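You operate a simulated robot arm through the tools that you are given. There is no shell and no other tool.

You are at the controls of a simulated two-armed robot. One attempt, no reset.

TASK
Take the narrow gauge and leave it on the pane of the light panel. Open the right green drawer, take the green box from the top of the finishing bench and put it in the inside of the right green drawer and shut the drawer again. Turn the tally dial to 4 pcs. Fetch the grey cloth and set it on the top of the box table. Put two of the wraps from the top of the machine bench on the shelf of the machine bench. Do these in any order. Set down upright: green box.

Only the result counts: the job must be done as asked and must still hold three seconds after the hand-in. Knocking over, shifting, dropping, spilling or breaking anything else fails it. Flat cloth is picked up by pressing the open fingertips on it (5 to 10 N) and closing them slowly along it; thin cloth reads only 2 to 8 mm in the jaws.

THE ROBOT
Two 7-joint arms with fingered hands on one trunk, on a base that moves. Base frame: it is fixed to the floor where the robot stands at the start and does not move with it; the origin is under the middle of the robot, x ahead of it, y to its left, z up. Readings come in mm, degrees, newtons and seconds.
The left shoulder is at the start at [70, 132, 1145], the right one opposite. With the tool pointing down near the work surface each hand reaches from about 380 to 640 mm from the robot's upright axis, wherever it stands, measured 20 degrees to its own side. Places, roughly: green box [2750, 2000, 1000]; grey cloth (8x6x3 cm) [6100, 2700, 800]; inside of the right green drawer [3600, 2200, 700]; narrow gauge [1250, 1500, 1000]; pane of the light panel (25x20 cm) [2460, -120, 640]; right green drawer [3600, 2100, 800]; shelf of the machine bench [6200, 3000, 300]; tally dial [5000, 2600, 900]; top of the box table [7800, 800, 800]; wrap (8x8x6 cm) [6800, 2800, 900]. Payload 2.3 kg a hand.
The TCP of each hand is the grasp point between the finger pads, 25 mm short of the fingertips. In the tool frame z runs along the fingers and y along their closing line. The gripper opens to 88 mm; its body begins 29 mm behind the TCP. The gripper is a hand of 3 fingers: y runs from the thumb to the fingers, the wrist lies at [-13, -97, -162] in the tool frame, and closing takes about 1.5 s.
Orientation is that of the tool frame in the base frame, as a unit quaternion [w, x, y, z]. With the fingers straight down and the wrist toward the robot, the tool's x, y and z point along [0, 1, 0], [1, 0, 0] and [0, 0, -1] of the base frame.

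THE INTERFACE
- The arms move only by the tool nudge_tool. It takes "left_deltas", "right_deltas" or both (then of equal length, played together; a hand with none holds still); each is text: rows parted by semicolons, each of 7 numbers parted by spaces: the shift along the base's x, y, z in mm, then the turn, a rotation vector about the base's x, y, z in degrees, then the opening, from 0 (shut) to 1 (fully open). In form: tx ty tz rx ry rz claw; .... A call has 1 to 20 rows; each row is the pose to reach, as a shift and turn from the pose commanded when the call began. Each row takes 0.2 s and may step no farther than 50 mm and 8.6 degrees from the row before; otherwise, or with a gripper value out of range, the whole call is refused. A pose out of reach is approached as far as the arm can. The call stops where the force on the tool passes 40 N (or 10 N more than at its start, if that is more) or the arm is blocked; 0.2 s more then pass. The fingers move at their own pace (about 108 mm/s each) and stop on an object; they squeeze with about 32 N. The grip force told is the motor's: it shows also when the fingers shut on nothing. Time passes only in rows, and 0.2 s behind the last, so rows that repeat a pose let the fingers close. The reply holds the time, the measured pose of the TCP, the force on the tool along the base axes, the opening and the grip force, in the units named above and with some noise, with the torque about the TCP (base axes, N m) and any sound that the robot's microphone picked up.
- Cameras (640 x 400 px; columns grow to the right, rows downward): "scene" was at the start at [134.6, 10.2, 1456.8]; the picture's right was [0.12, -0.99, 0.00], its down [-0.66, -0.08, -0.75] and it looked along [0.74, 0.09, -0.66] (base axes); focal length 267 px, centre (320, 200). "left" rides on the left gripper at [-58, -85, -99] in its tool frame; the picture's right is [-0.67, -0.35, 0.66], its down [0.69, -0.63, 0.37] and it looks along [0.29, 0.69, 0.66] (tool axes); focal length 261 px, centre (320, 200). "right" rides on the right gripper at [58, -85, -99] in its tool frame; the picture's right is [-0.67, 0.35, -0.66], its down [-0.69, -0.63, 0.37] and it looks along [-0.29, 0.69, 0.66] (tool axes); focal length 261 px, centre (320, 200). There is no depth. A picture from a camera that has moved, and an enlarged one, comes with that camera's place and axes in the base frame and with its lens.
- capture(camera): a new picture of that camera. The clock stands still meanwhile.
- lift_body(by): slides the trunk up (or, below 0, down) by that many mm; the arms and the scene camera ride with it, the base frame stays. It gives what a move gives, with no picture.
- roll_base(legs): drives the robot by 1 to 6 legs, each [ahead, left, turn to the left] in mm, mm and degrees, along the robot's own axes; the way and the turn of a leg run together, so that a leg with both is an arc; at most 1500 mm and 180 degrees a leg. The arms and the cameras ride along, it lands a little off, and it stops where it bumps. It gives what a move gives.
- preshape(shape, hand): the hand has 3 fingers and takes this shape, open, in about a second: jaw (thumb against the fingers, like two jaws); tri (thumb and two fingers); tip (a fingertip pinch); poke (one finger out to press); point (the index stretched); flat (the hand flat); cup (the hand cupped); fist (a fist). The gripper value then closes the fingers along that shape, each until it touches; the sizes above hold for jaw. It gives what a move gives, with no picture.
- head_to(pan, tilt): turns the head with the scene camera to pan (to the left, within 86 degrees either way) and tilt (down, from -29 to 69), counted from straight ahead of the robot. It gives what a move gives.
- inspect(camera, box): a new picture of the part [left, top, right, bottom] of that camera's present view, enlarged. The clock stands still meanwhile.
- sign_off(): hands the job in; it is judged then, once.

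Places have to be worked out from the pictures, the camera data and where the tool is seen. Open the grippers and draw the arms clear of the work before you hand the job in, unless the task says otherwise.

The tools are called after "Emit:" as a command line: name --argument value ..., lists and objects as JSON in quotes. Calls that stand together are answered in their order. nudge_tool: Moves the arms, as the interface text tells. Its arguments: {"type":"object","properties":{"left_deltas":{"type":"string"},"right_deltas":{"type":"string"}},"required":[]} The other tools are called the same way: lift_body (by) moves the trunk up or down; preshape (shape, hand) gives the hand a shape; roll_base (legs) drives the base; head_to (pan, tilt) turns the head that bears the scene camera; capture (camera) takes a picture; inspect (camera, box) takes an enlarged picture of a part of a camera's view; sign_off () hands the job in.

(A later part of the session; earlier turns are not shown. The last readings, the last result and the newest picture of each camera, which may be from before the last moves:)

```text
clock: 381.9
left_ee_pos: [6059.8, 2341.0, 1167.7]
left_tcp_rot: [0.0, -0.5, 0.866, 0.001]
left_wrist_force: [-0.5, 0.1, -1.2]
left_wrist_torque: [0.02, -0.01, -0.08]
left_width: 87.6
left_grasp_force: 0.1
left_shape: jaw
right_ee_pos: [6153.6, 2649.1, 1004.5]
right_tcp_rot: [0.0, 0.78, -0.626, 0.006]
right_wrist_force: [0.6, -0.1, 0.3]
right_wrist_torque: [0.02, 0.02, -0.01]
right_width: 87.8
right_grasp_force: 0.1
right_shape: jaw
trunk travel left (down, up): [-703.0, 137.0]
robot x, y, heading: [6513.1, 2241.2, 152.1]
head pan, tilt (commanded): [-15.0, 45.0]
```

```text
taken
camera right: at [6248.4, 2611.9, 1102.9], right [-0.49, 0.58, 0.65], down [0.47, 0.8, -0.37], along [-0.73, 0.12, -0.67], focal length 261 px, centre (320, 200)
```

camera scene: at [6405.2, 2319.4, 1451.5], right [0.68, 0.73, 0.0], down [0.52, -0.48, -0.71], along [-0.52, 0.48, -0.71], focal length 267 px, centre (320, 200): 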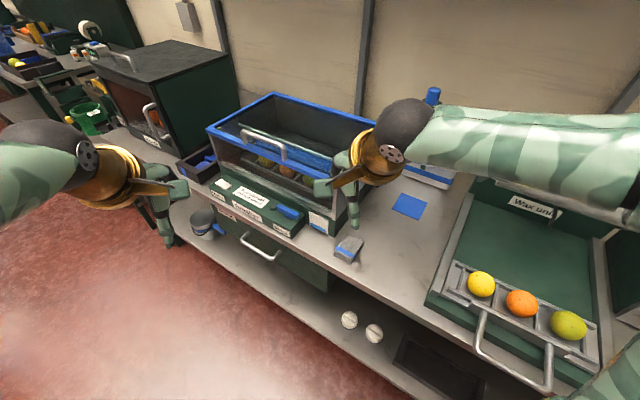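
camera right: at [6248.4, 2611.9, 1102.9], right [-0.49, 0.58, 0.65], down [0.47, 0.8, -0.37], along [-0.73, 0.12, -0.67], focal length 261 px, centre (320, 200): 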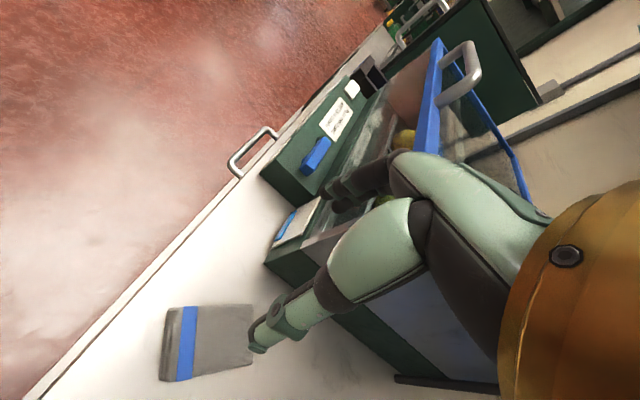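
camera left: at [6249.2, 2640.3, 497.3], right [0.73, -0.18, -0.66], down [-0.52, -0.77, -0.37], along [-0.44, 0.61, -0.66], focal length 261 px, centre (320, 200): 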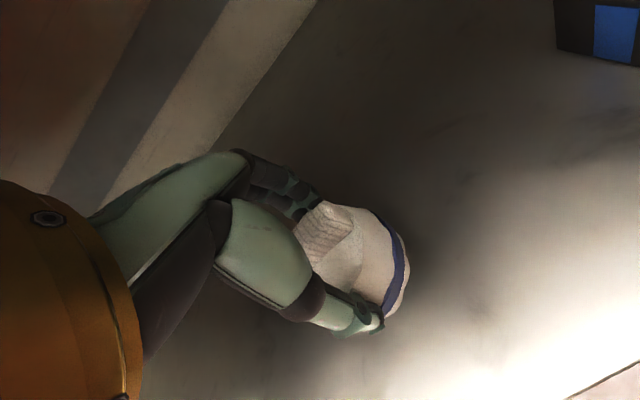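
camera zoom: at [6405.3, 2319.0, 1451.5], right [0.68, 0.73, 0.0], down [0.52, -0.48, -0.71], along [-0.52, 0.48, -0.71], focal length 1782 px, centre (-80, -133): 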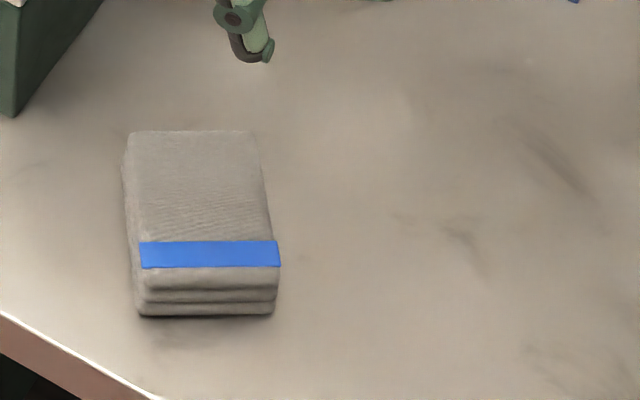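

The cloth is really ~65×49 mm and now lies turned, its long axis nearly along my view. I'll grip it lengthwise: yaw back −54° and centre over (6185, 2680).

Emit:
nudge_tool --right_deltas "5 5 0 0 0 -7.7 1; 9 9 0 0 0 -15.4 1; 14 14 0 0 0 -23.1 1; 18 18 -10 0 0 -30.8 1; 23 22 -25 0 0 -38.5 1; 27 27 -40 0 0 -46.2 1; 31 31 -60 0 0 -54 1; 31 31 -75 0 0 -54 1; 31 31 -75 0 0 -54 1"

Emit:
capture --camera "right"

Emit:
inspect --camera "scene" --box '[320, 170, 440, 290]'

```text
clock: 383.9
left_ee_pos: [6062.0, 2342.0, 1167.7]
left_tcp_rot: [-0.001, -0.501, 0.865, 0.002]
left_wrist_force: [-0.5, 0.0, 0.9]
left_wrist_torque: [0.02, 0.0, 0.0]
left_width: 87.5
left_grasp_force: 0.1
left_shape: jaw
right_ee_pos: [6184.5, 2678.5, 927.0]
right_tcp_rot: [-0.003, -0.41, 0.912, -0.005]
right_wrist_force: [0.1, 0.2, -0.2]
right_wrist_torque: [0.0, 0.0, 0.02]
right_width: 87.8
right_grasp_force: 0.2
right_shape: jaw
trunk travel left (down, up): [-703.0, 137.0]
robot x, y, heading: [6508.5, 2239.4, 152.1]
head pan, tilt (commanded): [-15.0, 45.0]
```

```text
taken
camera right: at [6210.4, 2580.5, 1026.3], right [0.18, 0.74, 0.65], down [0.93, 0.09, -0.37], along [-0.33, 0.67, -0.67], focal length 261 px, centre (320, 200)
```

right: 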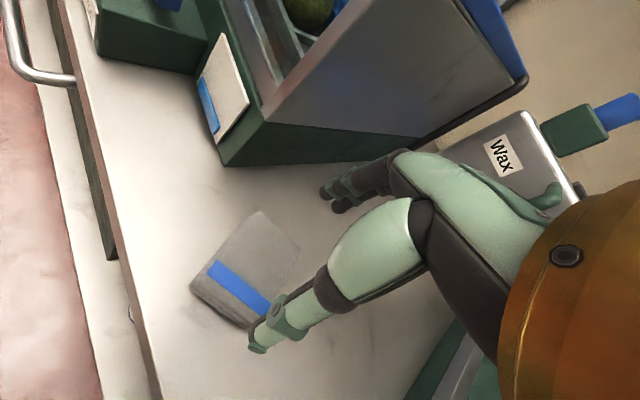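

```text
3.33 times, centred on (380, 230) of scene
camera zoom: at [6405.6, 2318.9, 1451.6], right [0.68, 0.73, 0.0], down [0.52, -0.48, -0.71], along [-0.52, 0.48, -0.71], focal length 891 px, centre (120, 100)
```

zoom: 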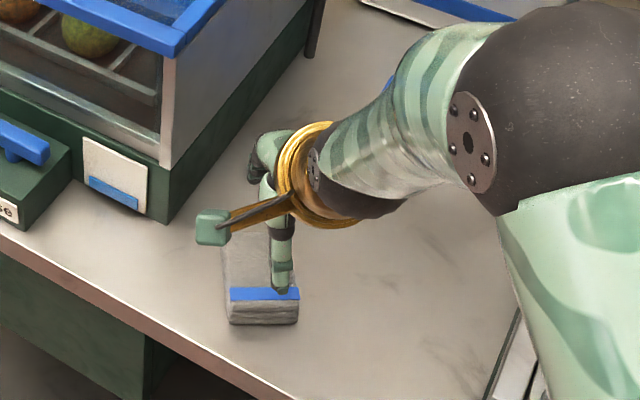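

Well centred. I descend to z≈861 and close along the cloth's length.

Emit:
nudge_tool --right_deltas "-1 -3 -20 0 0 0 1; -1 -3 -40 0 0 0 1; -1 -3 -54 0 0 0 1; -1 -3 -62 0 0 0 1; -1 -3 -66 0 0 0 1; -1 -3 -66 0 0 0 1"

Emit:
capture --camera "right"

Emit:
inspect --camera "scene" --box '[320, 190, 440, 290]'

```text
clock: 385.2
left_ee_pos: [6060.6, 2342.8, 1167.6]
left_tcp_rot: [-0.001, -0.501, 0.865, 0.002]
left_wrist_force: [-0.6, 0.7, -0.1]
left_wrist_torque: [-0.02, -0.02, -0.01]
left_width: 87.7
left_grasp_force: 0.0
left_shape: jaw
right_ee_pos: [6183.4, 2676.0, 862.5]
right_tcp_rot: [-0.003, -0.41, 0.912, -0.005]
right_wrist_force: [-1.1, 0.3, 1.2]
right_wrist_torque: [0.0, 0.02, 0.02]
right_width: 87.8
right_grasp_force: 0.1
right_shape: jaw
trunk travel left (down, up): [-703.0, 137.0]
robot x, y, heading: [6512.9, 2237.6, 151.9]
head pan, tilt (commanded): [-15.0, 45.0]
```

```text
taken
camera right: at [6208.7, 2577.7, 960.2], right [0.18, 0.74, 0.65], down [0.93, 0.09, -0.37], along [-0.33, 0.67, -0.67], focal length 261 px, centre (320, 200)
```

right: 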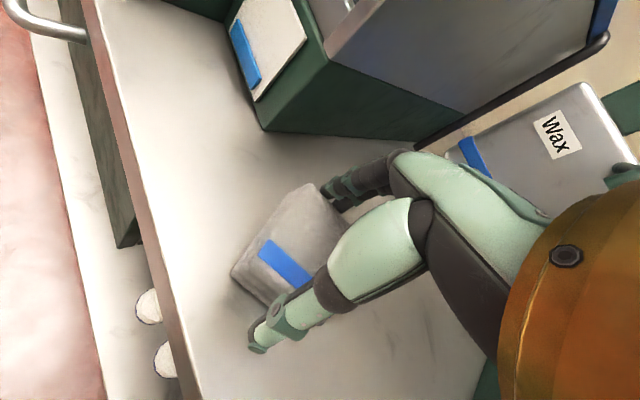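

```text
4.00 times, centred on (380, 240) of scene
camera zoom: at [6405.3, 2318.8, 1451.6], right [0.68, 0.73, 0.0], down [0.52, -0.48, -0.71], along [-0.52, 0.48, -0.71], focal length 1069 px, centre (80, 40)
```

zoom: 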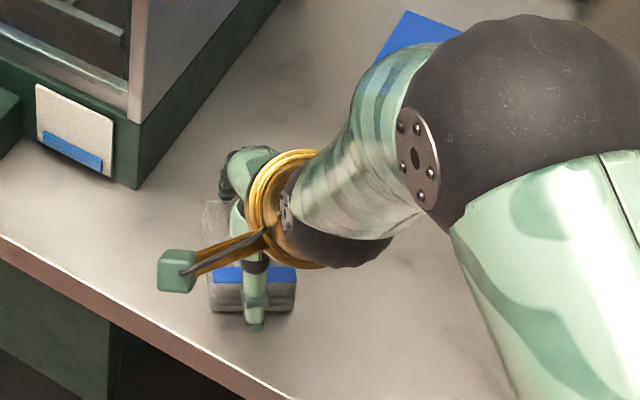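

The close-range view hints the bench surface may be lower than I assumed. I probe by lowering in small steps until I feel contact.

Emit:
nudge_tool --right_deltas "0 0 -3 0 0 0 1; 0 0 -6 0 0 0 1; 0 0 -9 0 0 0 1; 0 0 -12 0 0 0 1; 0 0 -12 0 0 0 1"

```text
clock: 386.4
left_ee_pos: [6059.9, 2342.3, 1168.8]
left_tcp_rot: [-0.001, -0.5, 0.866, 0.001]
left_wrist_force: [0.7, 0.5, -0.3]
left_wrist_torque: [0.0, -0.01, 0.02]
left_width: 87.9
left_grasp_force: 0.1
left_shape: jaw
right_ee_pos: [6184.5, 2675.4, 848.4]
right_tcp_rot: [-0.001, -0.41, 0.912, -0.006]
right_wrist_force: [0.2, -0.6, -1.0]
right_wrist_torque: [-0.01, 0.0, 0.0]
right_width: 88.0
right_grasp_force: 0.0
right_shape: jaw
trunk travel left (down, up): [-703.0, 137.0]
robot x, y, heading: [6507.3, 2240.0, 152.0]
head pan, tilt (commanded): [-15.0, 45.0]
```

No contact at z 848, so the bench is lower indeed. I continue down.

Emit:
nudge_tool --right_deltas "0 0 -3 0 0 0 1; 0 0 -6 0 0 0 1; 0 0 -9 0 0 0 1; 0 0 -12 0 0 0 1; 0 0 -12 0 0 0 1"

Emit:
capture --camera "right"

```text
clock: 387.6
left_ee_pos: [6065.8, 2336.0, 1171.3]
left_tcp_rot: [-0.002, -0.5, 0.866, 0.005]
left_wrist_force: [0.2, 0.3, 0.0]
left_wrist_torque: [0.0, -0.02, -0.02]
left_width: 87.6
left_grasp_force: 0.1
left_shape: jaw
right_ee_pos: [6185.9, 2672.0, 842.6]
right_tcp_rot: [-0.005, -0.411, 0.912, 0.0]
right_wrist_force: [0.6, 1.7, 28.2]
right_wrist_torque: [0.94, 0.79, -0.11]
right_width: 87.1
right_grasp_force: 0.0
right_shape: jaw
trunk travel left (down, up): [-703.0, 137.0]
robot x, y, heading: [6510.3, 2242.8, 152.1]
head pan, tilt (commanded): [-15.0, 45.0]
```

```text
taken
camera right: at [6212.2, 2573.8, 940.6], right [0.19, 0.73, 0.65], down [0.92, 0.1, -0.37], along [-0.34, 0.67, -0.66], focal length 261 px, centre (320, 200)
```

right: 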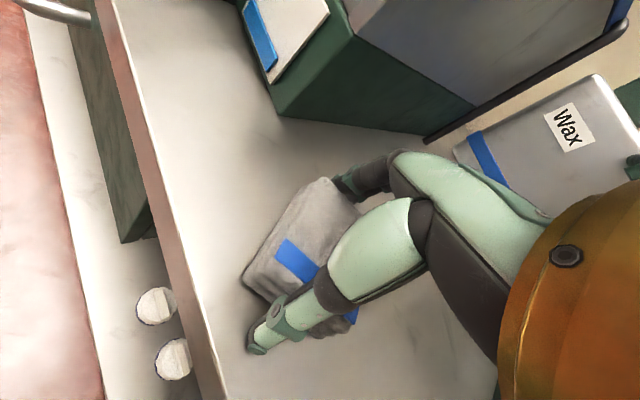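

The fingers touched the cloth's top at z≈818, so the bench is at ~792 and the cloth lies ~24 mm farther from the thumb than I thought. I rise 45 mm, correct the position, and look again.

Emit:
nudge_tool --right_deltas "0 0 15 0 0 0 1; 0 0 30 0 0 0 1; -6 11 45 0 0 0 1; -12 23 45 0 0 0 1; -12 23 45 0 0 0 1"

Emit:
inspect --camera "right" --box '[200, 140, 420, 340]'

Emit:
inspect --camera "scene" --box '[320, 190, 440, 290]'

```text
clock: 388.9
left_ee_pos: [6061.9, 2340.8, 1168.6]
left_tcp_rot: [-0.001, -0.5, 0.866, 0.001]
left_wrist_force: [0.4, -0.4, 0.5]
left_wrist_torque: [-0.02, 0.0, 0.01]
left_width: 87.8
left_grasp_force: 0.1
left_shape: jaw
right_ee_pos: [6171.9, 2699.2, 884.3]
right_tcp_rot: [-0.002, -0.411, 0.912, -0.005]
right_wrist_force: [0.8, 1.0, 0.8]
right_wrist_torque: [-0.01, 0.02, -0.01]
right_width: 87.9
right_grasp_force: 0.0
right_shape: jaw
trunk travel left (down, up): [-703.0, 137.0]
robot x, y, heading: [6510.8, 2237.2, 152.1]
head pan, tilt (commanded): [-15.0, 45.0]
```

```text
2.00 times, centred on (310, 240) of right
camera zoom: at [6197.7, 2601.7, 982.9], right [0.18, 0.74, 0.65], down [0.93, 0.09, -0.37], along [-0.33, 0.67, -0.67], focal length 521 px, centre (340, 120)
```

zoom: 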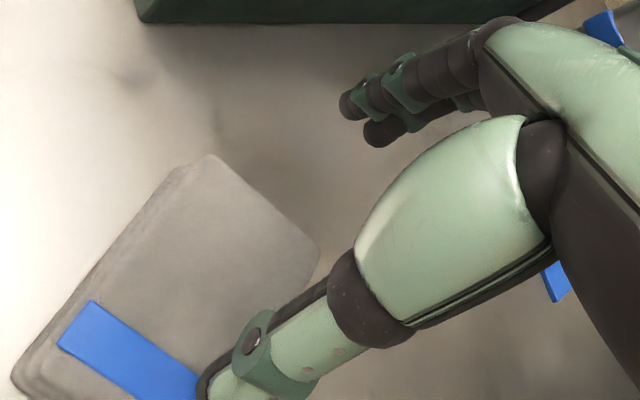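

```text
4.00 times, centred on (380, 240) of scene
camera zoom: at [6405.7, 2318.2, 1451.6], right [0.68, 0.73, 0.0], down [0.52, -0.48, -0.71], along [-0.52, 0.48, -0.71], focal length 1069 px, centre (80, 40)
```

zoom: 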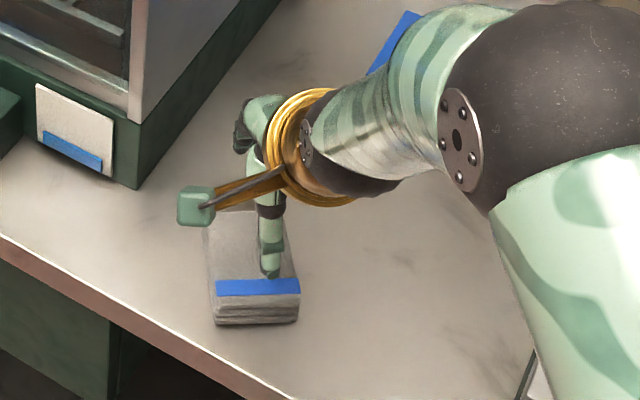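

With z_top≈822 the cloth measures 60×80, centre (6187, 2691), its short side along ~50°. The left hand suits that direction, so I retract the right hand and restance with heading ~88°.

Emit:
nudge_tool --right_deltas "0 0 40 0 0 0 1; 5 -15 80 0 0 2 1; 10 -38 118 0 0 4 1; 16 -62 156 0 0 6 1; 23 -88 194 0 0 8 1; 30 -114 232 0 0 10 1; 36 -134 265 0 0 12 1; 38 -144 278 0 0 14 1"

Emit:
roll_base --legs '[[-150, 0, 0], [0, 0, -64], [-15, 300, 0]]'

Emit:
head_to --pan 15 --tilt 45

Emit:
capture --camera "scene"

Emit:
capture --camera "left"

```text
clock: 390.6
left_ee_pos: [6061.2, 2344.1, 1168.1]
left_tcp_rot: [-0.001, -0.5, 0.866, 0.002]
left_wrist_force: [0.1, -1.0, -0.4]
left_wrist_torque: [0.0, 0.03, -0.02]
left_width: 87.6
left_grasp_force: 0.1
left_shape: jaw
right_ee_pos: [6210.2, 2557.5, 1162.3]
right_tcp_rot: [-0.002, -0.518, 0.855, -0.004]
right_wrist_force: [-0.4, 0.8, -0.2]
right_wrist_torque: [0.01, -0.01, 0.01]
right_width: 87.8
right_grasp_force: 0.0
right_shape: jaw
trunk travel left (down, up): [-703.0, 137.0]
robot x, y, heading: [6510.7, 2241.8, 152.0]
head pan, tilt (commanded): [-15.0, 45.0]
```

```text
clock: 396.5
left_ee_pos: [6233.4, 2617.4, 1168.2]
left_tcp_rot: [0.0, 0.039, 0.999, 0.002]
left_wrist_force: [0.9, 0.2, 0.3]
left_wrist_torque: [0.01, 0.0, -0.04]
left_width: 87.5
left_grasp_force: 0.1
left_shape: jaw
right_ee_pos: [6490.6, 2575.6, 1162.1]
right_tcp_rot: [-0.005, 0.018, 1.0, -0.004]
right_wrist_force: [0.1, -0.3, -0.4]
right_wrist_torque: [0.02, -0.04, 0.0]
right_width: 88.1
right_grasp_force: 0.2
right_shape: jaw
trunk travel left (down, up): [-703.0, 137.0]
robot x, y, heading: [6331.7, 2168.7, 87.0]
head pan, tilt (commanded): [-15.0, 45.0]
```

```text
clock: 397.5
left_ee_pos: [6231.8, 2617.7, 1168.5]
left_tcp_rot: [0.001, 0.039, 0.999, 0.002]
left_wrist_force: [0.4, -0.2, 0.4]
left_wrist_torque: [-0.01, 0.02, 0.01]
left_width: 87.4
left_grasp_force: 0.1
left_shape: jaw
right_ee_pos: [6487.7, 2575.3, 1162.0]
right_tcp_rot: [-0.005, 0.018, 1.0, -0.004]
right_wrist_force: [1.8, 0.6, 0.6]
right_wrist_torque: [0.0, 0.04, -0.03]
right_width: 88.1
right_grasp_force: 0.0
right_shape: jaw
trunk travel left (down, up): [-703.0, 137.0]
robot x, y, heading: [6328.5, 2172.8, 87.1]
head pan, tilt (commanded): [15.0, 45.0]
```

```text
taken
camera scene: at [6316.6, 2299.4, 1451.6], right [0.98, 0.21, 0.0], down [0.15, -0.69, -0.71], along [-0.15, 0.69, -0.71], focal length 267 px, centre (320, 200)
```

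scene: 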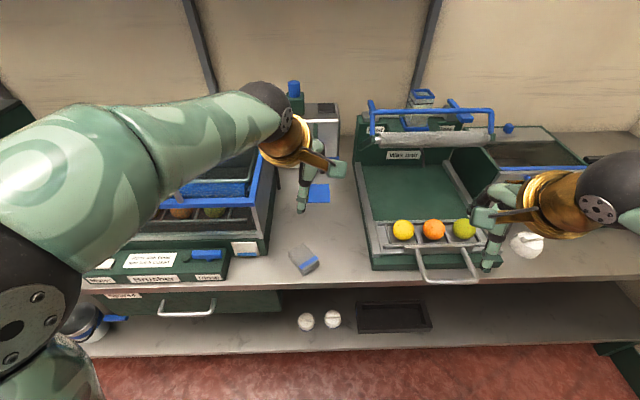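

```text
taken
camera left: at [6282.0, 2527.2, 1267.5], right [0.64, -0.4, -0.66], down [-0.73, -0.57, -0.37], along [-0.23, 0.72, -0.66], focal length 261 px, centre (320, 200)
```

left: 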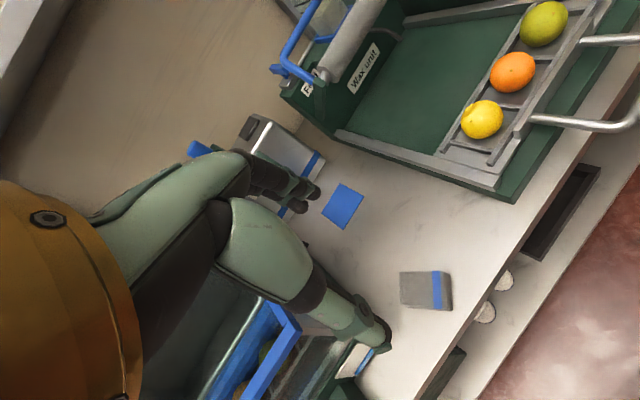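

The cloth is visible to my front-left. I bring the left hand over it at z≈925 while yawing −35°.

Emit:
nudge_tool --left_deltas "-7 12 -38 0 0 -6 1; -15 24 -77 0 0 -12 1; -22 37 -116 0 0 -18 1; -30 49 -156 0 0 -24 1; -37 61 -196 0 0 -30 1; -45 73 -238 0 0 -35.5 1; -45 73 -238 0 0 -35.5 1"

Emit:
capture --camera "left"

Emit:
capture --camera "scene"

```text
clock: 399.1
left_ee_pos: [6187.5, 2690.0, 932.6]
left_tcp_rot: [0.0, 0.343, 0.939, 0.002]
left_wrist_force: [0.1, -0.6, -0.2]
left_wrist_torque: [0.01, 0.0, -0.03]
left_width: 87.6
left_grasp_force: 0.0
left_shape: jaw
right_ee_pos: [6488.6, 2575.3, 1161.7]
right_tcp_rot: [-0.004, 0.018, 1.0, -0.002]
right_wrist_force: [0.0, 0.9, 0.1]
right_wrist_torque: [0.01, 0.0, 0.01]
right_width: 88.3
right_grasp_force: 0.1
right_shape: jaw
trunk travel left (down, up): [-703.0, 137.0]
robot x, y, heading: [6327.5, 2166.6, 87.4]
head pan, tilt (commanded): [15.0, 45.0]
```

```text
taken
camera left: at [6175.8, 2586.6, 1032.2], right [0.29, -0.7, -0.66], down [-0.93, -0.04, -0.37], along [0.23, 0.72, -0.66], focal length 261 px, centre (320, 200)
```

left: 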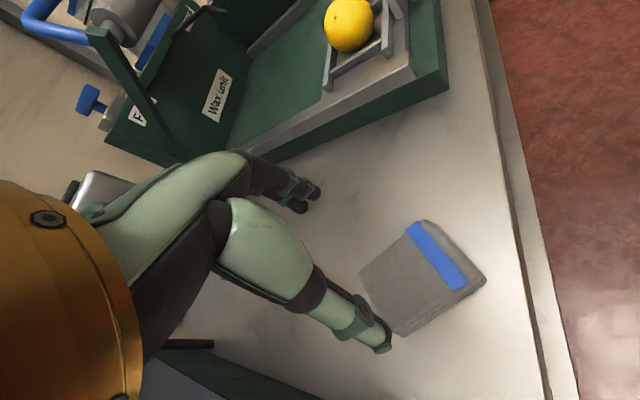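

```text
taken
camera scene: at [6316.9, 2298.9, 1451.6], right [0.98, 0.21, 0.0], down [0.15, -0.69, -0.71], along [-0.15, 0.69, -0.71], focal length 267 px, centre (320, 200)
```

scene: 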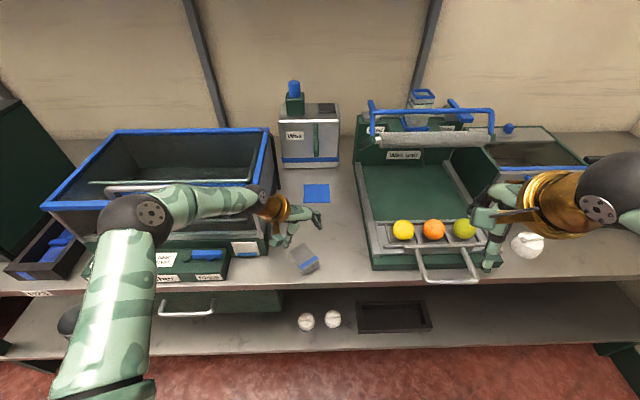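

From this view the cloth's corners give 60×76 mm, centre ≈ (6188, 2683), short axis ≈ 55°. I adjust (+4° yaw) and descend to z≈870 to re-check.

Emit:
nudge_tool --left_deltas "0 -2 -20 0 0 2 1; 1 -5 -40 0 0 4 1; 1 -5 -62 0 0 4 1; 1 -5 -62 0 0 4 1"

Emit:
capture --camera "left"

Emit:
inspect --camera "scene" --box '[240, 180, 380, 300]'

```text
clock: 400.1
left_ee_pos: [6187.4, 2685.3, 867.9]
left_tcp_rot: [0.0, 0.309, 0.951, 0.002]
left_wrist_force: [-0.4, -0.2, -0.9]
left_wrist_torque: [0.02, -0.01, 0.03]
left_width: 87.9
left_grasp_force: 0.0
left_shape: jaw
right_ee_pos: [6488.1, 2575.9, 1161.9]
right_tcp_rot: [-0.004, 0.018, 1.0, -0.003]
right_wrist_force: [-0.1, 0.3, -0.4]
right_wrist_torque: [0.01, 0.02, 0.0]
right_width: 87.9
right_grasp_force: 0.1
right_shape: jaw
trunk travel left (down, up): [-703.0, 137.0]
robot x, y, heading: [6330.5, 2171.8, 87.5]
head pan, tilt (commanded): [15.0, 45.0]
```

```text
taken
camera left: at [6183.9, 2581.1, 968.1], right [0.34, -0.67, -0.66], down [-0.92, -0.1, -0.37], along [0.18, 0.73, -0.66], focal length 261 px, centre (320, 200)
```

left: 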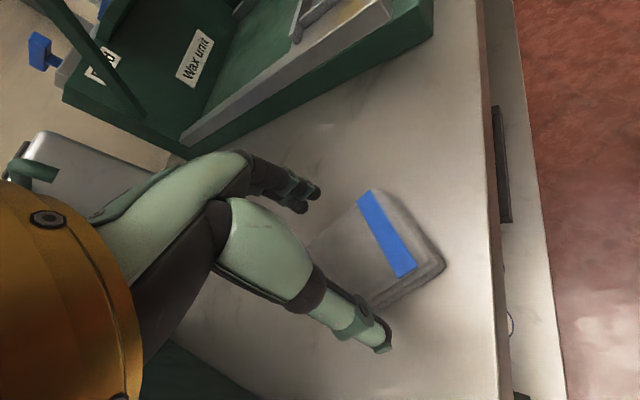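

```text
3.33 times, centred on (310, 240) of scene
camera zoom: at [6316.4, 2299.5, 1451.6], right [0.98, 0.21, 0.0], down [0.15, -0.69, -0.71], along [-0.15, 0.69, -0.71], focal length 891 px, centre (353, 67)
```

zoom: 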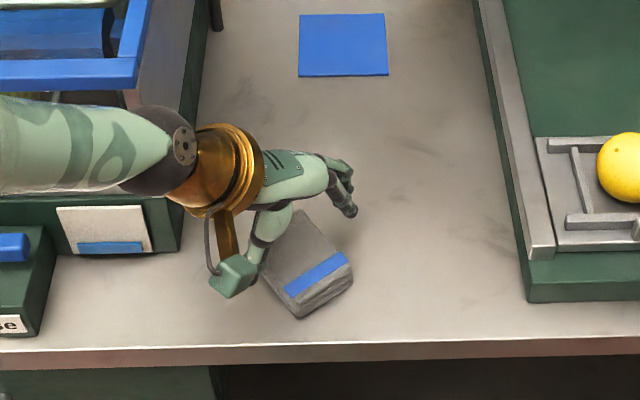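

Well aligned. I descend to z≈828 in steps, watching for any contact.

Emit:
nudge_tool --left_deltas "2 1 -10 0 0 0 1; 2 1 -20 0 0 0 1; 2 1 -30 0 0 0 1; 2 1 -37 0 0 0 1; 2 1 -40 0 0 0 1; 2 1 -40 0 0 0 1"

Emit:
capture --camera "left"

Emit:
inspect --camera "scene" --box '[240, 180, 380, 300]'

```text
clock: 401.1
left_ee_pos: [6192.2, 2689.7, 842.7]
left_tcp_rot: [-0.001, 0.305, 0.952, 0.016]
left_wrist_force: [0.4, -5.9, 27.5]
left_wrist_torque: [0.59, -0.35, -0.08]
left_width: 85.8
left_grasp_force: 0.2
left_shape: jaw
right_ee_pos: [6489.1, 2570.4, 1164.7]
right_tcp_rot: [-0.005, 0.019, 1.0, 0.0]
right_wrist_force: [0.5, -0.3, -0.6]
right_wrist_torque: [0.01, 0.03, -0.02]
right_width: 88.2
right_grasp_force: 0.1
right_shape: jaw
trunk travel left (down, up): [-703.0, 137.0]
robot x, y, heading: [6335.8, 2171.0, 87.4]
head pan, tilt (commanded): [15.0, 45.0]
stopped in row 5 (left hand): the force on the tool passed its limit at 44 N (the readings are from after the stop); the commanded pose is now the measured one
```

```text
taken
camera left: at [6187.2, 2582.3, 938.7], right [0.35, -0.65, -0.67], down [-0.92, -0.1, -0.38], along [0.18, 0.75, -0.64], focal length 261 px, centre (320, 200)
```

left: 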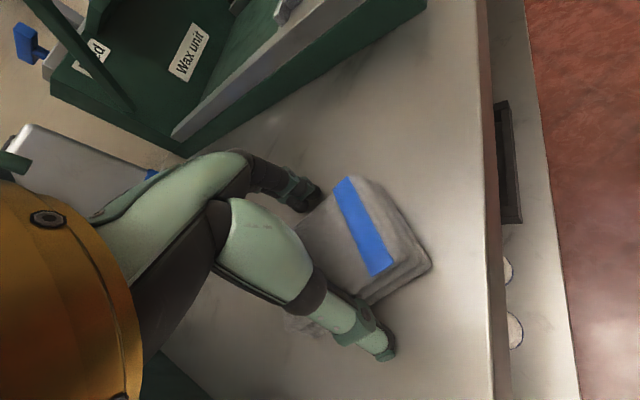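

```text
3.33 times, centred on (310, 240) of scene
camera zoom: at [6317.7, 2291.6, 1452.6], right [0.98, 0.21, 0.0], down [0.15, -0.69, -0.71], along [-0.15, 0.69, -0.7], focal length 891 px, centre (353, 67)
```

zoom: 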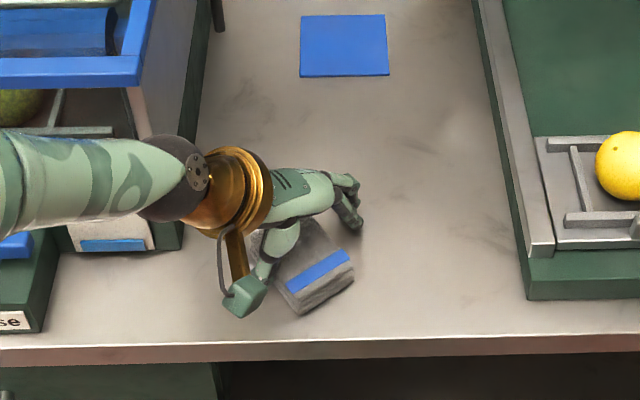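

The contact is the bench itself at z≈817.5 (fingers side), so the cloth top is ~847 and its centre ≈ (6191, 2669). I rise, shift ~20 mm toward me, and check.

Emit:
nudge_tool --left_deltas "0 0 15 0 0 0 1; 0 0 30 0 0 0 1; -1 -10 30 0 0 0 1; -1 -20 30 0 0 0 1; -1 -20 30 0 0 0 1"

Emit:
capture --camera "left"

Emit:
inspect --camera "scene" --box '[240, 180, 380, 300]'

```text
clock: 402.3
left_ee_pos: [6188.5, 2673.1, 864.3]
left_tcp_rot: [0.0, 0.307, 0.952, 0.01]
left_wrist_force: [1.0, -1.1, -1.4]
left_wrist_torque: [0.0, -0.02, 0.03]
left_width: 87.9
left_grasp_force: 0.1
left_shape: jaw
right_ee_pos: [6489.2, 2574.6, 1161.3]
right_tcp_rot: [-0.006, 0.019, 1.0, -0.003]
right_wrist_force: [-0.4, 0.4, -1.4]
right_wrist_torque: [0.0, 0.01, 0.03]
right_width: 88.1
right_grasp_force: 0.1
right_shape: jaw
trunk travel left (down, up): [-703.0, 137.0]
robot x, y, heading: [6331.0, 2170.8, 87.4]
head pan, tilt (commanded): [15.0, 45.0]
```

```text
taken
camera left: at [6185.2, 2565.8, 963.2], right [0.34, -0.66, -0.67], down [-0.92, -0.1, -0.37], along [0.18, 0.74, -0.65], focal length 261 px, centre (320, 200)
```

left: 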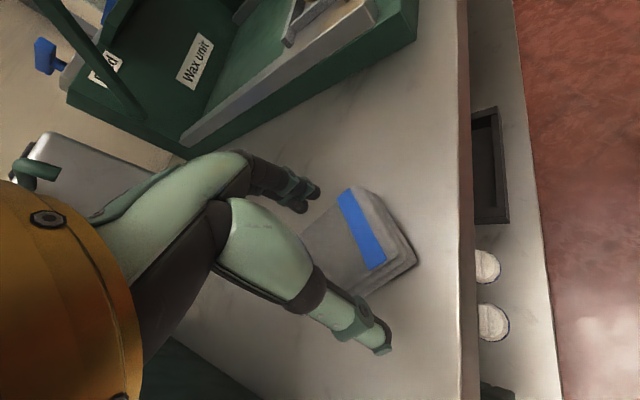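

```text
3.33 times, centred on (310, 240) of scene
camera zoom: at [6316.6, 2299.1, 1451.6], right [0.98, 0.21, 0.0], down [0.15, -0.69, -0.71], along [-0.15, 0.69, -0.71], focal length 891 px, centre (353, 67)
```

zoom: 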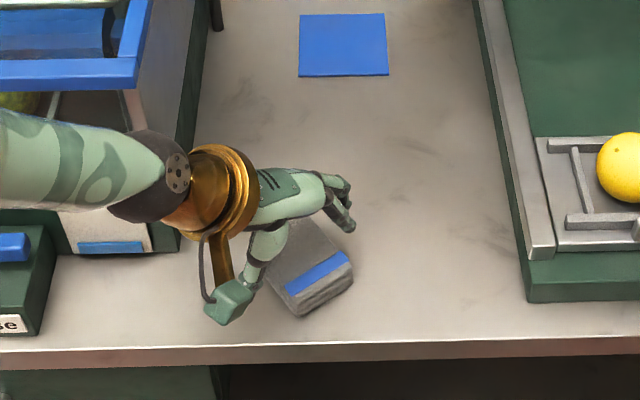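

Now well centred; the cloth's short side runs at ~48°. I rotate −6°, shift (−2, +3), lower to z≈852 and close.

Emit:
nudge_tool --left_deltas "-1 1 -4 0 0 -3 1; -2 3 -8 0 0 -6 1; -2 3 -12 0 0 -6 1; -2 3 -12 0 0 -6 1"

Emit:
nudge_tool --left_deltas "0 0 0 0 0 0 0.85; 0 0 0 0 0 0 0.7; 0 0 0 0 0 0 0.6; 0 0 0 0 0 0 0.5; 0 0 0 0 0 0 0.4; 0 0 0 0 0 0 0.3; 0 0 0 0 0 0 0.2; 0 0 0 0 0 0 0; 0 0 0 0 0 0 0"

Emit:
capture --camera "left"

Emit:
inspect --camera "scene" --box '[240, 180, 380, 300]'

```text
clock: 403.3
left_ee_pos: [6185.9, 2674.6, 853.5]
left_tcp_rot: [0.001, 0.357, 0.934, 0.009]
left_wrist_force: [-0.1, -0.3, 0.5]
left_wrist_torque: [0.0, 0.01, 0.0]
left_width: 88.3
left_grasp_force: 0.1
left_shape: jaw
right_ee_pos: [6488.6, 2574.6, 1160.5]
right_tcp_rot: [-0.005, 0.018, 1.0, -0.004]
right_wrist_force: [-0.4, -0.5, 0.7]
right_wrist_torque: [-0.03, 0.02, 0.02]
right_width: 87.9
right_grasp_force: 0.1
right_shape: jaw
trunk travel left (down, up): [-703.0, 137.0]
robot x, y, heading: [6329.9, 2167.3, 87.3]
head pan, tilt (commanded): [15.0, 45.0]
```

```text
clock: 405.3
left_ee_pos: [6187.4, 2675.0, 853.3]
left_tcp_rot: [0.0, 0.356, 0.935, 0.009]
left_wrist_force: [-0.3, 0.0, 0.7]
left_wrist_torque: [0.0, 0.0, 0.03]
left_width: 49.5
left_grasp_force: 32.2
left_shape: jaw
right_ee_pos: [6489.3, 2576.1, 1160.9]
right_tcp_rot: [-0.004, 0.018, 1.0, -0.004]
right_wrist_force: [0.0, -0.2, -0.4]
right_wrist_torque: [0.04, 0.01, 0.0]
right_width: 87.9
right_grasp_force: 0.1
right_shape: jaw
trunk travel left (down, up): [-703.0, 137.0]
robot x, y, heading: [6327.4, 2170.6, 86.9]
head pan, tilt (commanded): [15.0, 45.0]
```

```text
taken
camera left: at [6171.9, 2570.3, 951.5], right [0.27, -0.7, -0.67], down [-0.93, -0.01, -0.37], along [0.25, 0.72, -0.65], focal length 261 px, centre (320, 200)
```

left: 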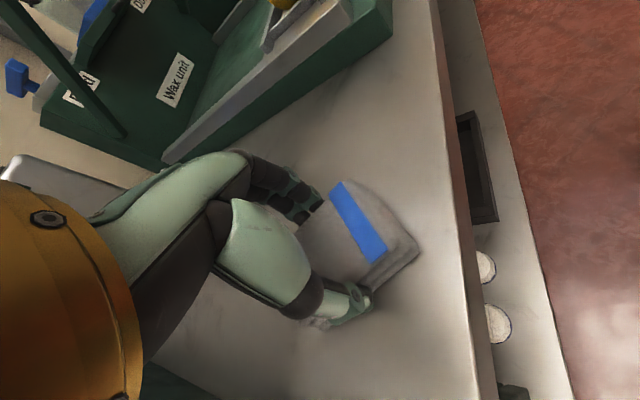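

```text
3.33 times, centred on (310, 240) of scene
camera zoom: at [6316.4, 2299.7, 1451.5], right [0.98, 0.21, 0.0], down [0.15, -0.69, -0.71], along [-0.15, 0.69, -0.71], focal length 891 px, centre (353, 67)
```

zoom: 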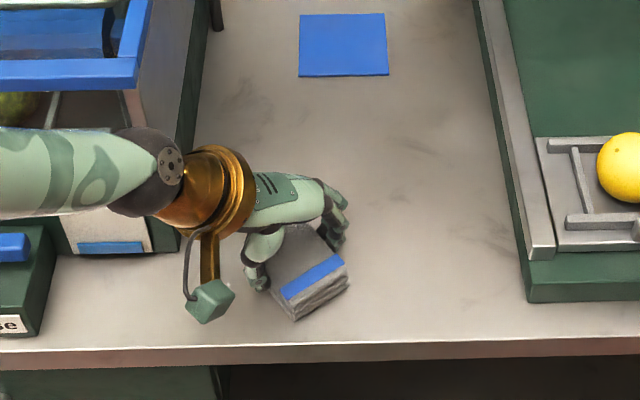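

Clean grip (49.5 mm, 32 N). I lift gently and check the width stays.

Emit:
nudge_tool --left_deltas "0 0 4 0 0 0 0; 0 0 9 0 0 0 0; 0 0 15 0 0 0 0; 0 0 22 0 0 0 0; 0 0 30 0 0 0 0; 0 0 40 0 0 0 0; 0 0 40 0 0 0 0"

Emit:
capture --camera "left"

Emit:
inspect --camera "scene" --box '[240, 180, 380, 300]'

```text
clock: 406.9
left_ee_pos: [6186.6, 2674.7, 894.8]
left_tcp_rot: [0.0, 0.356, 0.935, 0.009]
left_wrist_force: [-0.4, 0.0, -1.1]
left_wrist_torque: [0.03, 0.03, 0.05]
left_width: 49.6
left_grasp_force: 32.0
left_shape: jaw
right_ee_pos: [6489.0, 2575.8, 1161.0]
right_tcp_rot: [-0.005, 0.019, 1.0, -0.003]
right_wrist_force: [-0.4, -1.0, -0.3]
right_wrist_torque: [0.0, 0.03, 0.01]
right_width: 88.0
right_grasp_force: 0.0
right_shape: jaw
trunk travel left (down, up): [-703.0, 137.0]
robot x, y, heading: [6329.9, 2170.0, 87.0]
head pan, tilt (commanded): [15.0, 45.0]
```

```text
taken
camera left: at [6172.4, 2570.3, 992.3], right [0.27, -0.7, -0.66], down [-0.93, -0.01, -0.37], along [0.25, 0.72, -0.65], focal length 261 px, centre (320, 200)
```

left: 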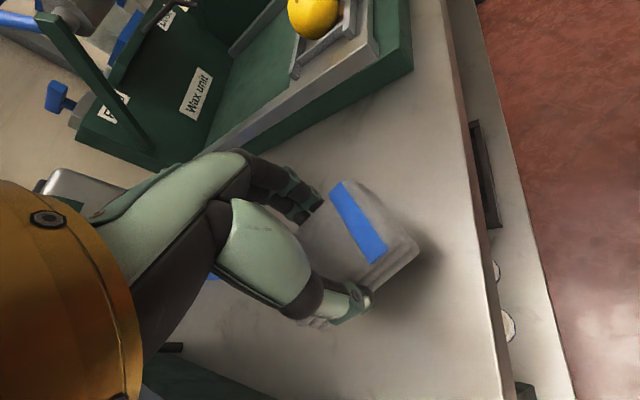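

```text
3.33 times, centred on (310, 240) of scene
camera zoom: at [6316.3, 2299.7, 1451.5], right [0.98, 0.21, 0.0], down [0.15, -0.69, -0.71], along [-0.15, 0.69, -0.71], focal length 891 px, centre (353, 67)
```

zoom: 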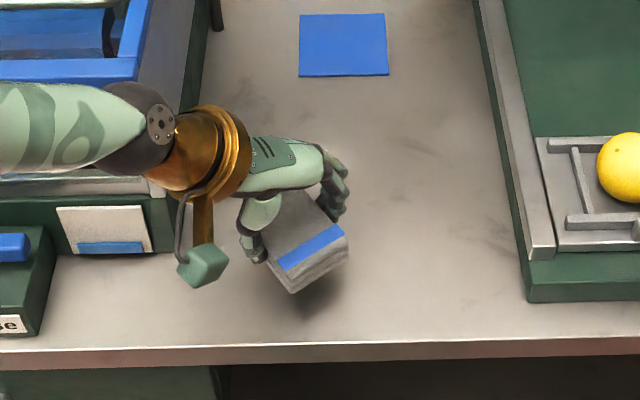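

The cloth is held. I raise the left hand back to its home pose with it.

Emit:
nudge_tool --left_deltas "0 0 30 0 0 0 0; 5 -6 65 0 0 5 0; 11 -14 100 0 0 10 0; 17 -22 135 0 0 16 0; 23 -30 170 0 0 22 0; 29 -38 205 0 0 28 0; 36 -47 240 0 0 34 0; 45 -57 273 0 0 40 0; 45 -57 273 0 0 40 0"

Emit:
roll_base --legs '[[-300, 0, 0]]'

Emit:
capture --camera "left"

Emit:
head_to --pan -80 --tilt 22

Emit:
capture --camera "scene"

```text
clock: 408.9
left_ee_pos: [6230.9, 2616.7, 1167.4]
left_tcp_rot: [-0.003, 0.014, 1.0, 0.01]
left_wrist_force: [-0.1, -0.5, -0.3]
left_wrist_torque: [-0.02, 0.01, -0.02]
left_width: 49.1
left_grasp_force: 32.3
left_shape: jaw
right_ee_pos: [6486.8, 2576.6, 1161.3]
right_tcp_rot: [-0.004, 0.019, 1.0, -0.003]
right_wrist_force: [0.4, 0.1, -0.8]
right_wrist_torque: [-0.01, 0.03, -0.03]
right_width: 88.0
right_grasp_force: 0.0
right_shape: jaw
trunk travel left (down, up): [-703.0, 137.0]
robot x, y, heading: [6327.6, 2170.0, 87.5]
head pan, tilt (commanded): [15.0, 45.0]
```

```text
clock: 410.9
left_ee_pos: [6218.2, 2316.0, 1166.0]
left_tcp_rot: [-0.002, 0.016, 1.0, 0.007]
left_wrist_force: [0.3, 0.1, 0.0]
left_wrist_torque: [0.01, -0.03, -0.02]
left_width: 48.8
left_grasp_force: 32.0
left_shape: jaw
right_ee_pos: [6475.0, 2275.6, 1160.4]
right_tcp_rot: [-0.005, 0.018, 1.0, -0.004]
right_wrist_force: [-0.1, 0.3, 0.2]
right_wrist_torque: [-0.03, 0.01, 0.06]
right_width: 87.9
right_grasp_force: 0.1
right_shape: jaw
trunk travel left (down, up): [-703.0, 137.0]
robot x, y, heading: [6312.8, 1867.2, 87.2]
head pan, tilt (commanded): [15.0, 45.0]
```

```text
taken
camera left: at [6272.6, 2226.8, 1264.1], right [0.66, -0.36, -0.66], down [-0.71, -0.6, -0.37], along [-0.27, 0.71, -0.65], focal length 261 px, centre (320, 200)
```

left: 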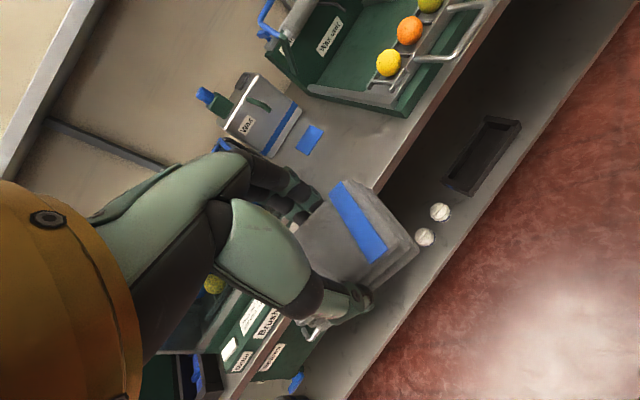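

```text
clock: 412.7
left_ee_pos: [6217.3, 2315.1, 1167.1]
left_tcp_rot: [-0.002, 0.016, 1.0, 0.008]
left_wrist_force: [-0.7, -0.1, 0.4]
left_wrist_torque: [0.02, 0.0, 0.02]
left_width: 49.0
left_grasp_force: 31.9
left_shape: jaw
right_ee_pos: [6475.3, 2273.6, 1162.3]
right_tcp_rot: [-0.005, 0.019, 1.0, -0.003]
right_wrist_force: [0.2, -0.6, 0.3]
right_wrist_torque: [0.02, 0.01, 0.03]
right_width: 87.9
right_grasp_force: 0.0
right_shape: jaw
trunk travel left (down, up): [-703.0, 137.0]
robot x, y, heading: [6317.9, 1867.2, 87.3]
head pan, tilt (commanded): [-80.0, 22.0]
```

```text
taken
camera scene: at [6411.6, 1929.7, 1487.0], right [0.13, -0.99, 0.0], down [-0.37, -0.05, -0.93], along [0.92, 0.12, -0.37], focal length 267 px, centre (320, 200)
```

scene: 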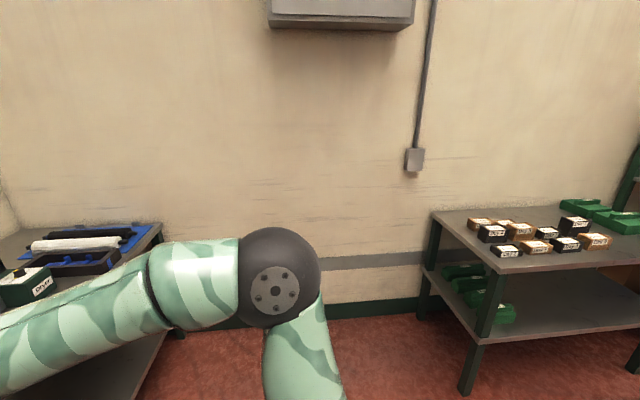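

The box table with labelled cartons stands at the end wall. I turn to face that way and look at the route and the table top.

Emit:
roll_base --legs '[[0, 0, -72]]'

Emit:
head_to --pan -35 --tilt 25

Emit:
capture --camera "scene"

```text
clock: 416.2
left_ee_pos: [6709.3, 2101.9, 1166.8]
left_tcp_rot: [0.003, 0.598, 0.802, 0.008]
left_wrist_force: [0.2, -0.2, 0.0]
left_wrist_torque: [-0.04, -0.01, -0.01]
left_width: 49.0
left_grasp_force: 31.6
left_shape: jaw
right_ee_pos: [6751.7, 1844.8, 1161.0]
right_tcp_rot: [-0.004, 0.6, 0.8, -0.001]
right_wrist_force: [-0.3, 0.1, -0.2]
right_wrist_torque: [0.0, 0.01, -0.03]
right_width: 88.0
right_grasp_force: 0.1
right_shape: jaw
trunk travel left (down, up): [-703.0, 137.0]
robot x, y, heading: [6316.9, 1870.3, 15.6]
head pan, tilt (commanded): [-80.0, 22.0]
```

```text
clock: 417.3
left_ee_pos: [6709.5, 2101.8, 1166.7]
left_tcp_rot: [0.004, 0.598, 0.802, 0.009]
left_wrist_force: [0.1, 0.5, 0.0]
left_wrist_torque: [0.01, 0.05, 0.03]
left_width: 48.8
left_grasp_force: 32.3
left_shape: jaw
right_ee_pos: [6750.9, 1844.8, 1161.2]
right_tcp_rot: [-0.005, 0.601, 0.799, 0.0]
right_wrist_force: [0.1, 0.7, -0.1]
right_wrist_torque: [0.02, -0.03, -0.01]
right_width: 88.1
right_grasp_force: 0.0
right_shape: jaw
trunk travel left (down, up): [-703.0, 137.0]
robot x, y, heading: [6312.7, 1866.7, 15.8]
head pan, tilt (commanded): [-35.0, 25.0]
```

```text
taken
camera scene: at [6452.5, 1850.3, 1482.1], right [-0.33, -0.94, 0.0], down [-0.4, 0.14, -0.91], along [0.85, -0.3, -0.42], focal length 267 px, centre (320, 200)
```

scene: 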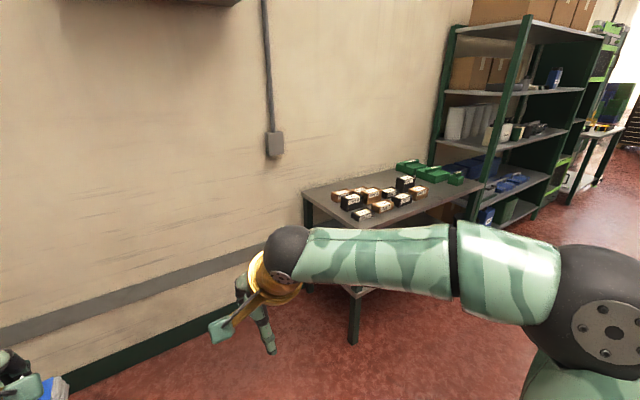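

I drive toward the box table: 350 ahead and 1050 to the right, then look again.

Emit:
roll_base --legs '[[150, -1050, 0]]'

Emit:
head_to --pan 0 --tilt 28

Emit:
capture --camera "scene"

```text
clock: 422.8
left_ee_pos: [7134.4, 1123.8, 1165.3]
left_tcp_rot: [0.003, 0.601, 0.8, 0.008]
left_wrist_force: [-0.4, -0.1, -0.9]
left_wrist_torque: [-0.04, -0.02, 0.01]
left_width: 49.0
left_grasp_force: 31.3
left_shape: jaw
right_ee_pos: [7174.8, 866.2, 1160.5]
right_tcp_rot: [-0.005, 0.603, 0.798, -0.001]
right_wrist_force: [0.3, -0.5, 0.3]
right_wrist_torque: [-0.04, -0.03, -0.01]
right_width: 87.9
right_grasp_force: 0.1
right_shape: jaw
trunk travel left (down, up): [-703.0, 137.0]
robot x, y, heading: [6740.1, 890.7, 15.4]
head pan, tilt (commanded): [-35.0, 25.0]
```

```text
clock: 423.8
left_ee_pos: [7133.6, 1123.5, 1167.4]
left_tcp_rot: [0.002, 0.6, 0.8, 0.008]
left_wrist_force: [0.8, -0.8, -0.4]
left_wrist_torque: [-0.01, 0.03, -0.01]
left_width: 49.1
left_grasp_force: 31.9
left_shape: jaw
right_ee_pos: [7175.2, 866.4, 1162.0]
right_tcp_rot: [-0.005, 0.602, 0.798, -0.001]
right_wrist_force: [0.2, -0.3, 0.2]
right_wrist_torque: [0.05, -0.01, -0.03]
right_width: 88.0
right_grasp_force: 0.0
right_shape: jaw
trunk travel left (down, up): [-703.0, 137.0]
robot x, y, heading: [6739.0, 891.4, 15.7]
head pan, tilt (commanded): [0.0, 28.0]
```

```text
taken
camera scene: at [6877.3, 927.9, 1477.3], right [0.26, -0.96, 0.0], down [-0.45, -0.12, -0.88], along [0.85, 0.23, -0.47], focal length 267 px, centre (320, 200)
```

scene: 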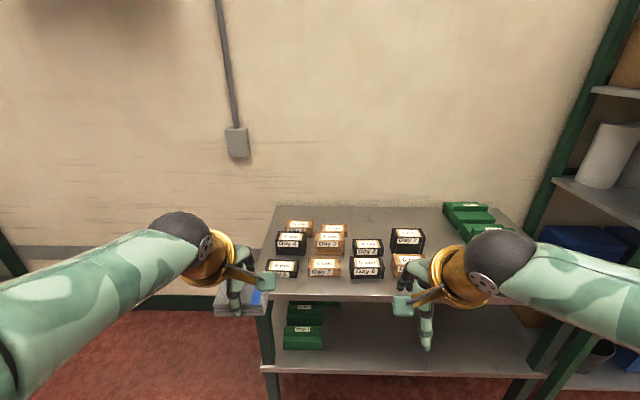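

I zoom in on the table top to find a free area for the cloth.

Emit:
inspect --camera "scene" --box '[250, 190, 530, 310]'

```text
2.29 times, centred on (390, 250) of scene
camera zoom: at [6877.3, 927.9, 1477.3], right [0.26, -0.96, 0.0], down [-0.45, -0.12, -0.88], along [0.85, 0.23, -0.47], focal length 611 px, centre (160, 86)
```

zoom: 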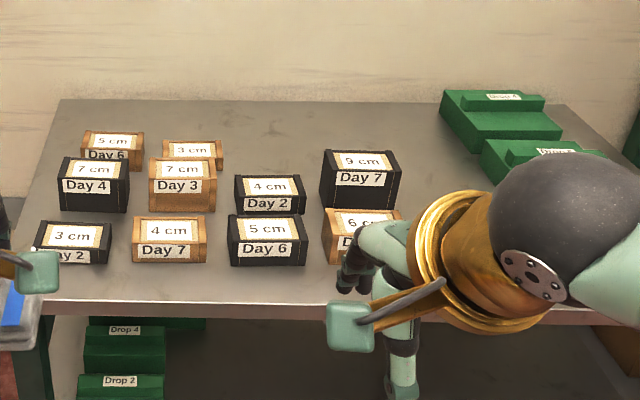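

The area right of the cartons (towards the green boxes) looks free. I move right ~690 mm and ahead ~200 mm to see it.

Emit:
roll_base --legs '[[200, -690, 0]]'

Emit:
head_to --pan 8 --tilt 38

Emit:
capture --camera "scene"

Emit:
capture --camera "left"

```text
clock: 427.6
left_ee_pos: [7504.3, 512.6, 1167.5]
left_tcp_rot: [0.004, 0.608, 0.794, 0.008]
left_wrist_force: [-0.2, -0.5, 0.0]
left_wrist_torque: [0.0, 0.01, 0.0]
left_width: 49.1
left_grasp_force: 31.9
left_shape: jaw
right_ee_pos: [7540.8, 255.4, 1161.1]
right_tcp_rot: [-0.004, 0.61, 0.793, 0.0]
right_wrist_force: [0.3, 0.1, -0.2]
right_wrist_torque: [-0.02, -0.01, 0.01]
right_width: 87.8
right_grasp_force: 0.1
right_shape: jaw
trunk travel left (down, up): [-703.0, 137.0]
robot x, y, heading: [7105.7, 284.5, 13.9]
head pan, tilt (commanded): [0.0, 28.0]
```

```text
clock: 428.4
left_ee_pos: [7504.0, 512.0, 1166.7]
left_tcp_rot: [0.003, 0.607, 0.794, 0.009]
left_wrist_force: [0.0, 0.3, 0.1]
left_wrist_torque: [-0.03, -0.03, 0.01]
left_width: 48.8
left_grasp_force: 32.3
left_shape: jaw
right_ee_pos: [7541.3, 253.4, 1161.5]
right_tcp_rot: [-0.006, 0.61, 0.793, 0.0]
right_wrist_force: [0.0, 0.3, -0.2]
right_wrist_torque: [0.0, -0.02, 0.0]
right_width: 88.0
right_grasp_force: 0.1
right_shape: jaw
trunk travel left (down, up): [-703.0, 137.0]
robot x, y, heading: [7110.9, 289.9, 14.1]
head pan, tilt (commanded): [8.0, 38.0]
```

```text
taken
camera scene: at [7236.7, 331.2, 1461.9], right [0.38, -0.93, 0.0], down [-0.57, -0.23, -0.79], along [0.73, 0.3, -0.62], focal length 267 px, centre (320, 200)
```

scene: 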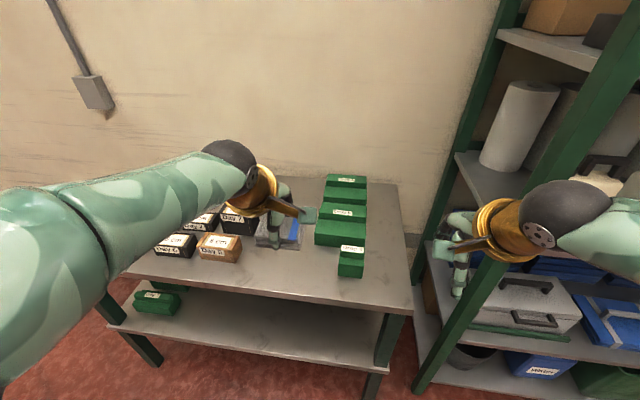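

```text
taken
camera left: at [7436.4, 431.0, 1264.8], right [-0.15, -0.73, -0.67], down [-0.78, 0.5, -0.37], along [0.61, 0.46, -0.65], focal length 261 px, centre (320, 200)
```

left: 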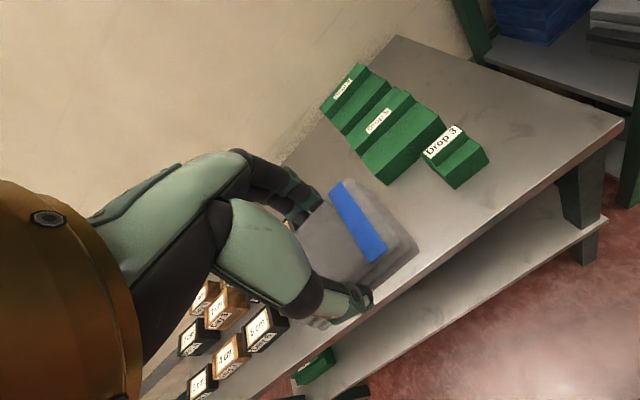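

The free spot between the cartons and the green boxes is around u≈7560, v≈−1395, i.e. (7663, 609). I move 58 mm ahead and bring the cloth above it.

Emit:
roll_base --legs '[[58, 0, 1]]'

Emit:
capture --camera "scene"

```text
clock: 429.3
left_ee_pos: [7549.2, 531.1, 1170.1]
left_tcp_rot: [0.006, 0.6, 0.8, 0.012]
left_wrist_force: [-0.9, 0.8, -0.9]
left_wrist_torque: [0.01, -0.05, -0.02]
left_width: 48.9
left_grasp_force: 31.4
left_shape: jaw
right_ee_pos: [7590.7, 273.2, 1164.6]
right_tcp_rot: [-0.003, 0.603, 0.797, 0.003]
right_wrist_force: [-0.3, -0.7, 0.5]
right_wrist_torque: [0.01, -0.01, -0.02]
right_width: 87.9
right_grasp_force: 0.1
right_shape: jaw
trunk travel left (down, up): [-703.0, 137.0]
robot x, y, heading: [7163.3, 302.9, 15.1]
head pan, tilt (commanded): [8.0, 38.0]
```

```text
taken
camera scene: at [7282.9, 345.7, 1462.7], right [0.39, -0.92, 0.0], down [-0.56, -0.24, -0.79], along [0.73, 0.31, -0.61], focal length 267 px, centre (320, 200)
```

scene: 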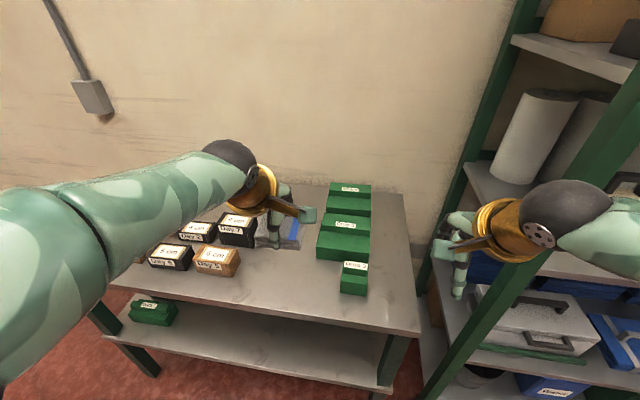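

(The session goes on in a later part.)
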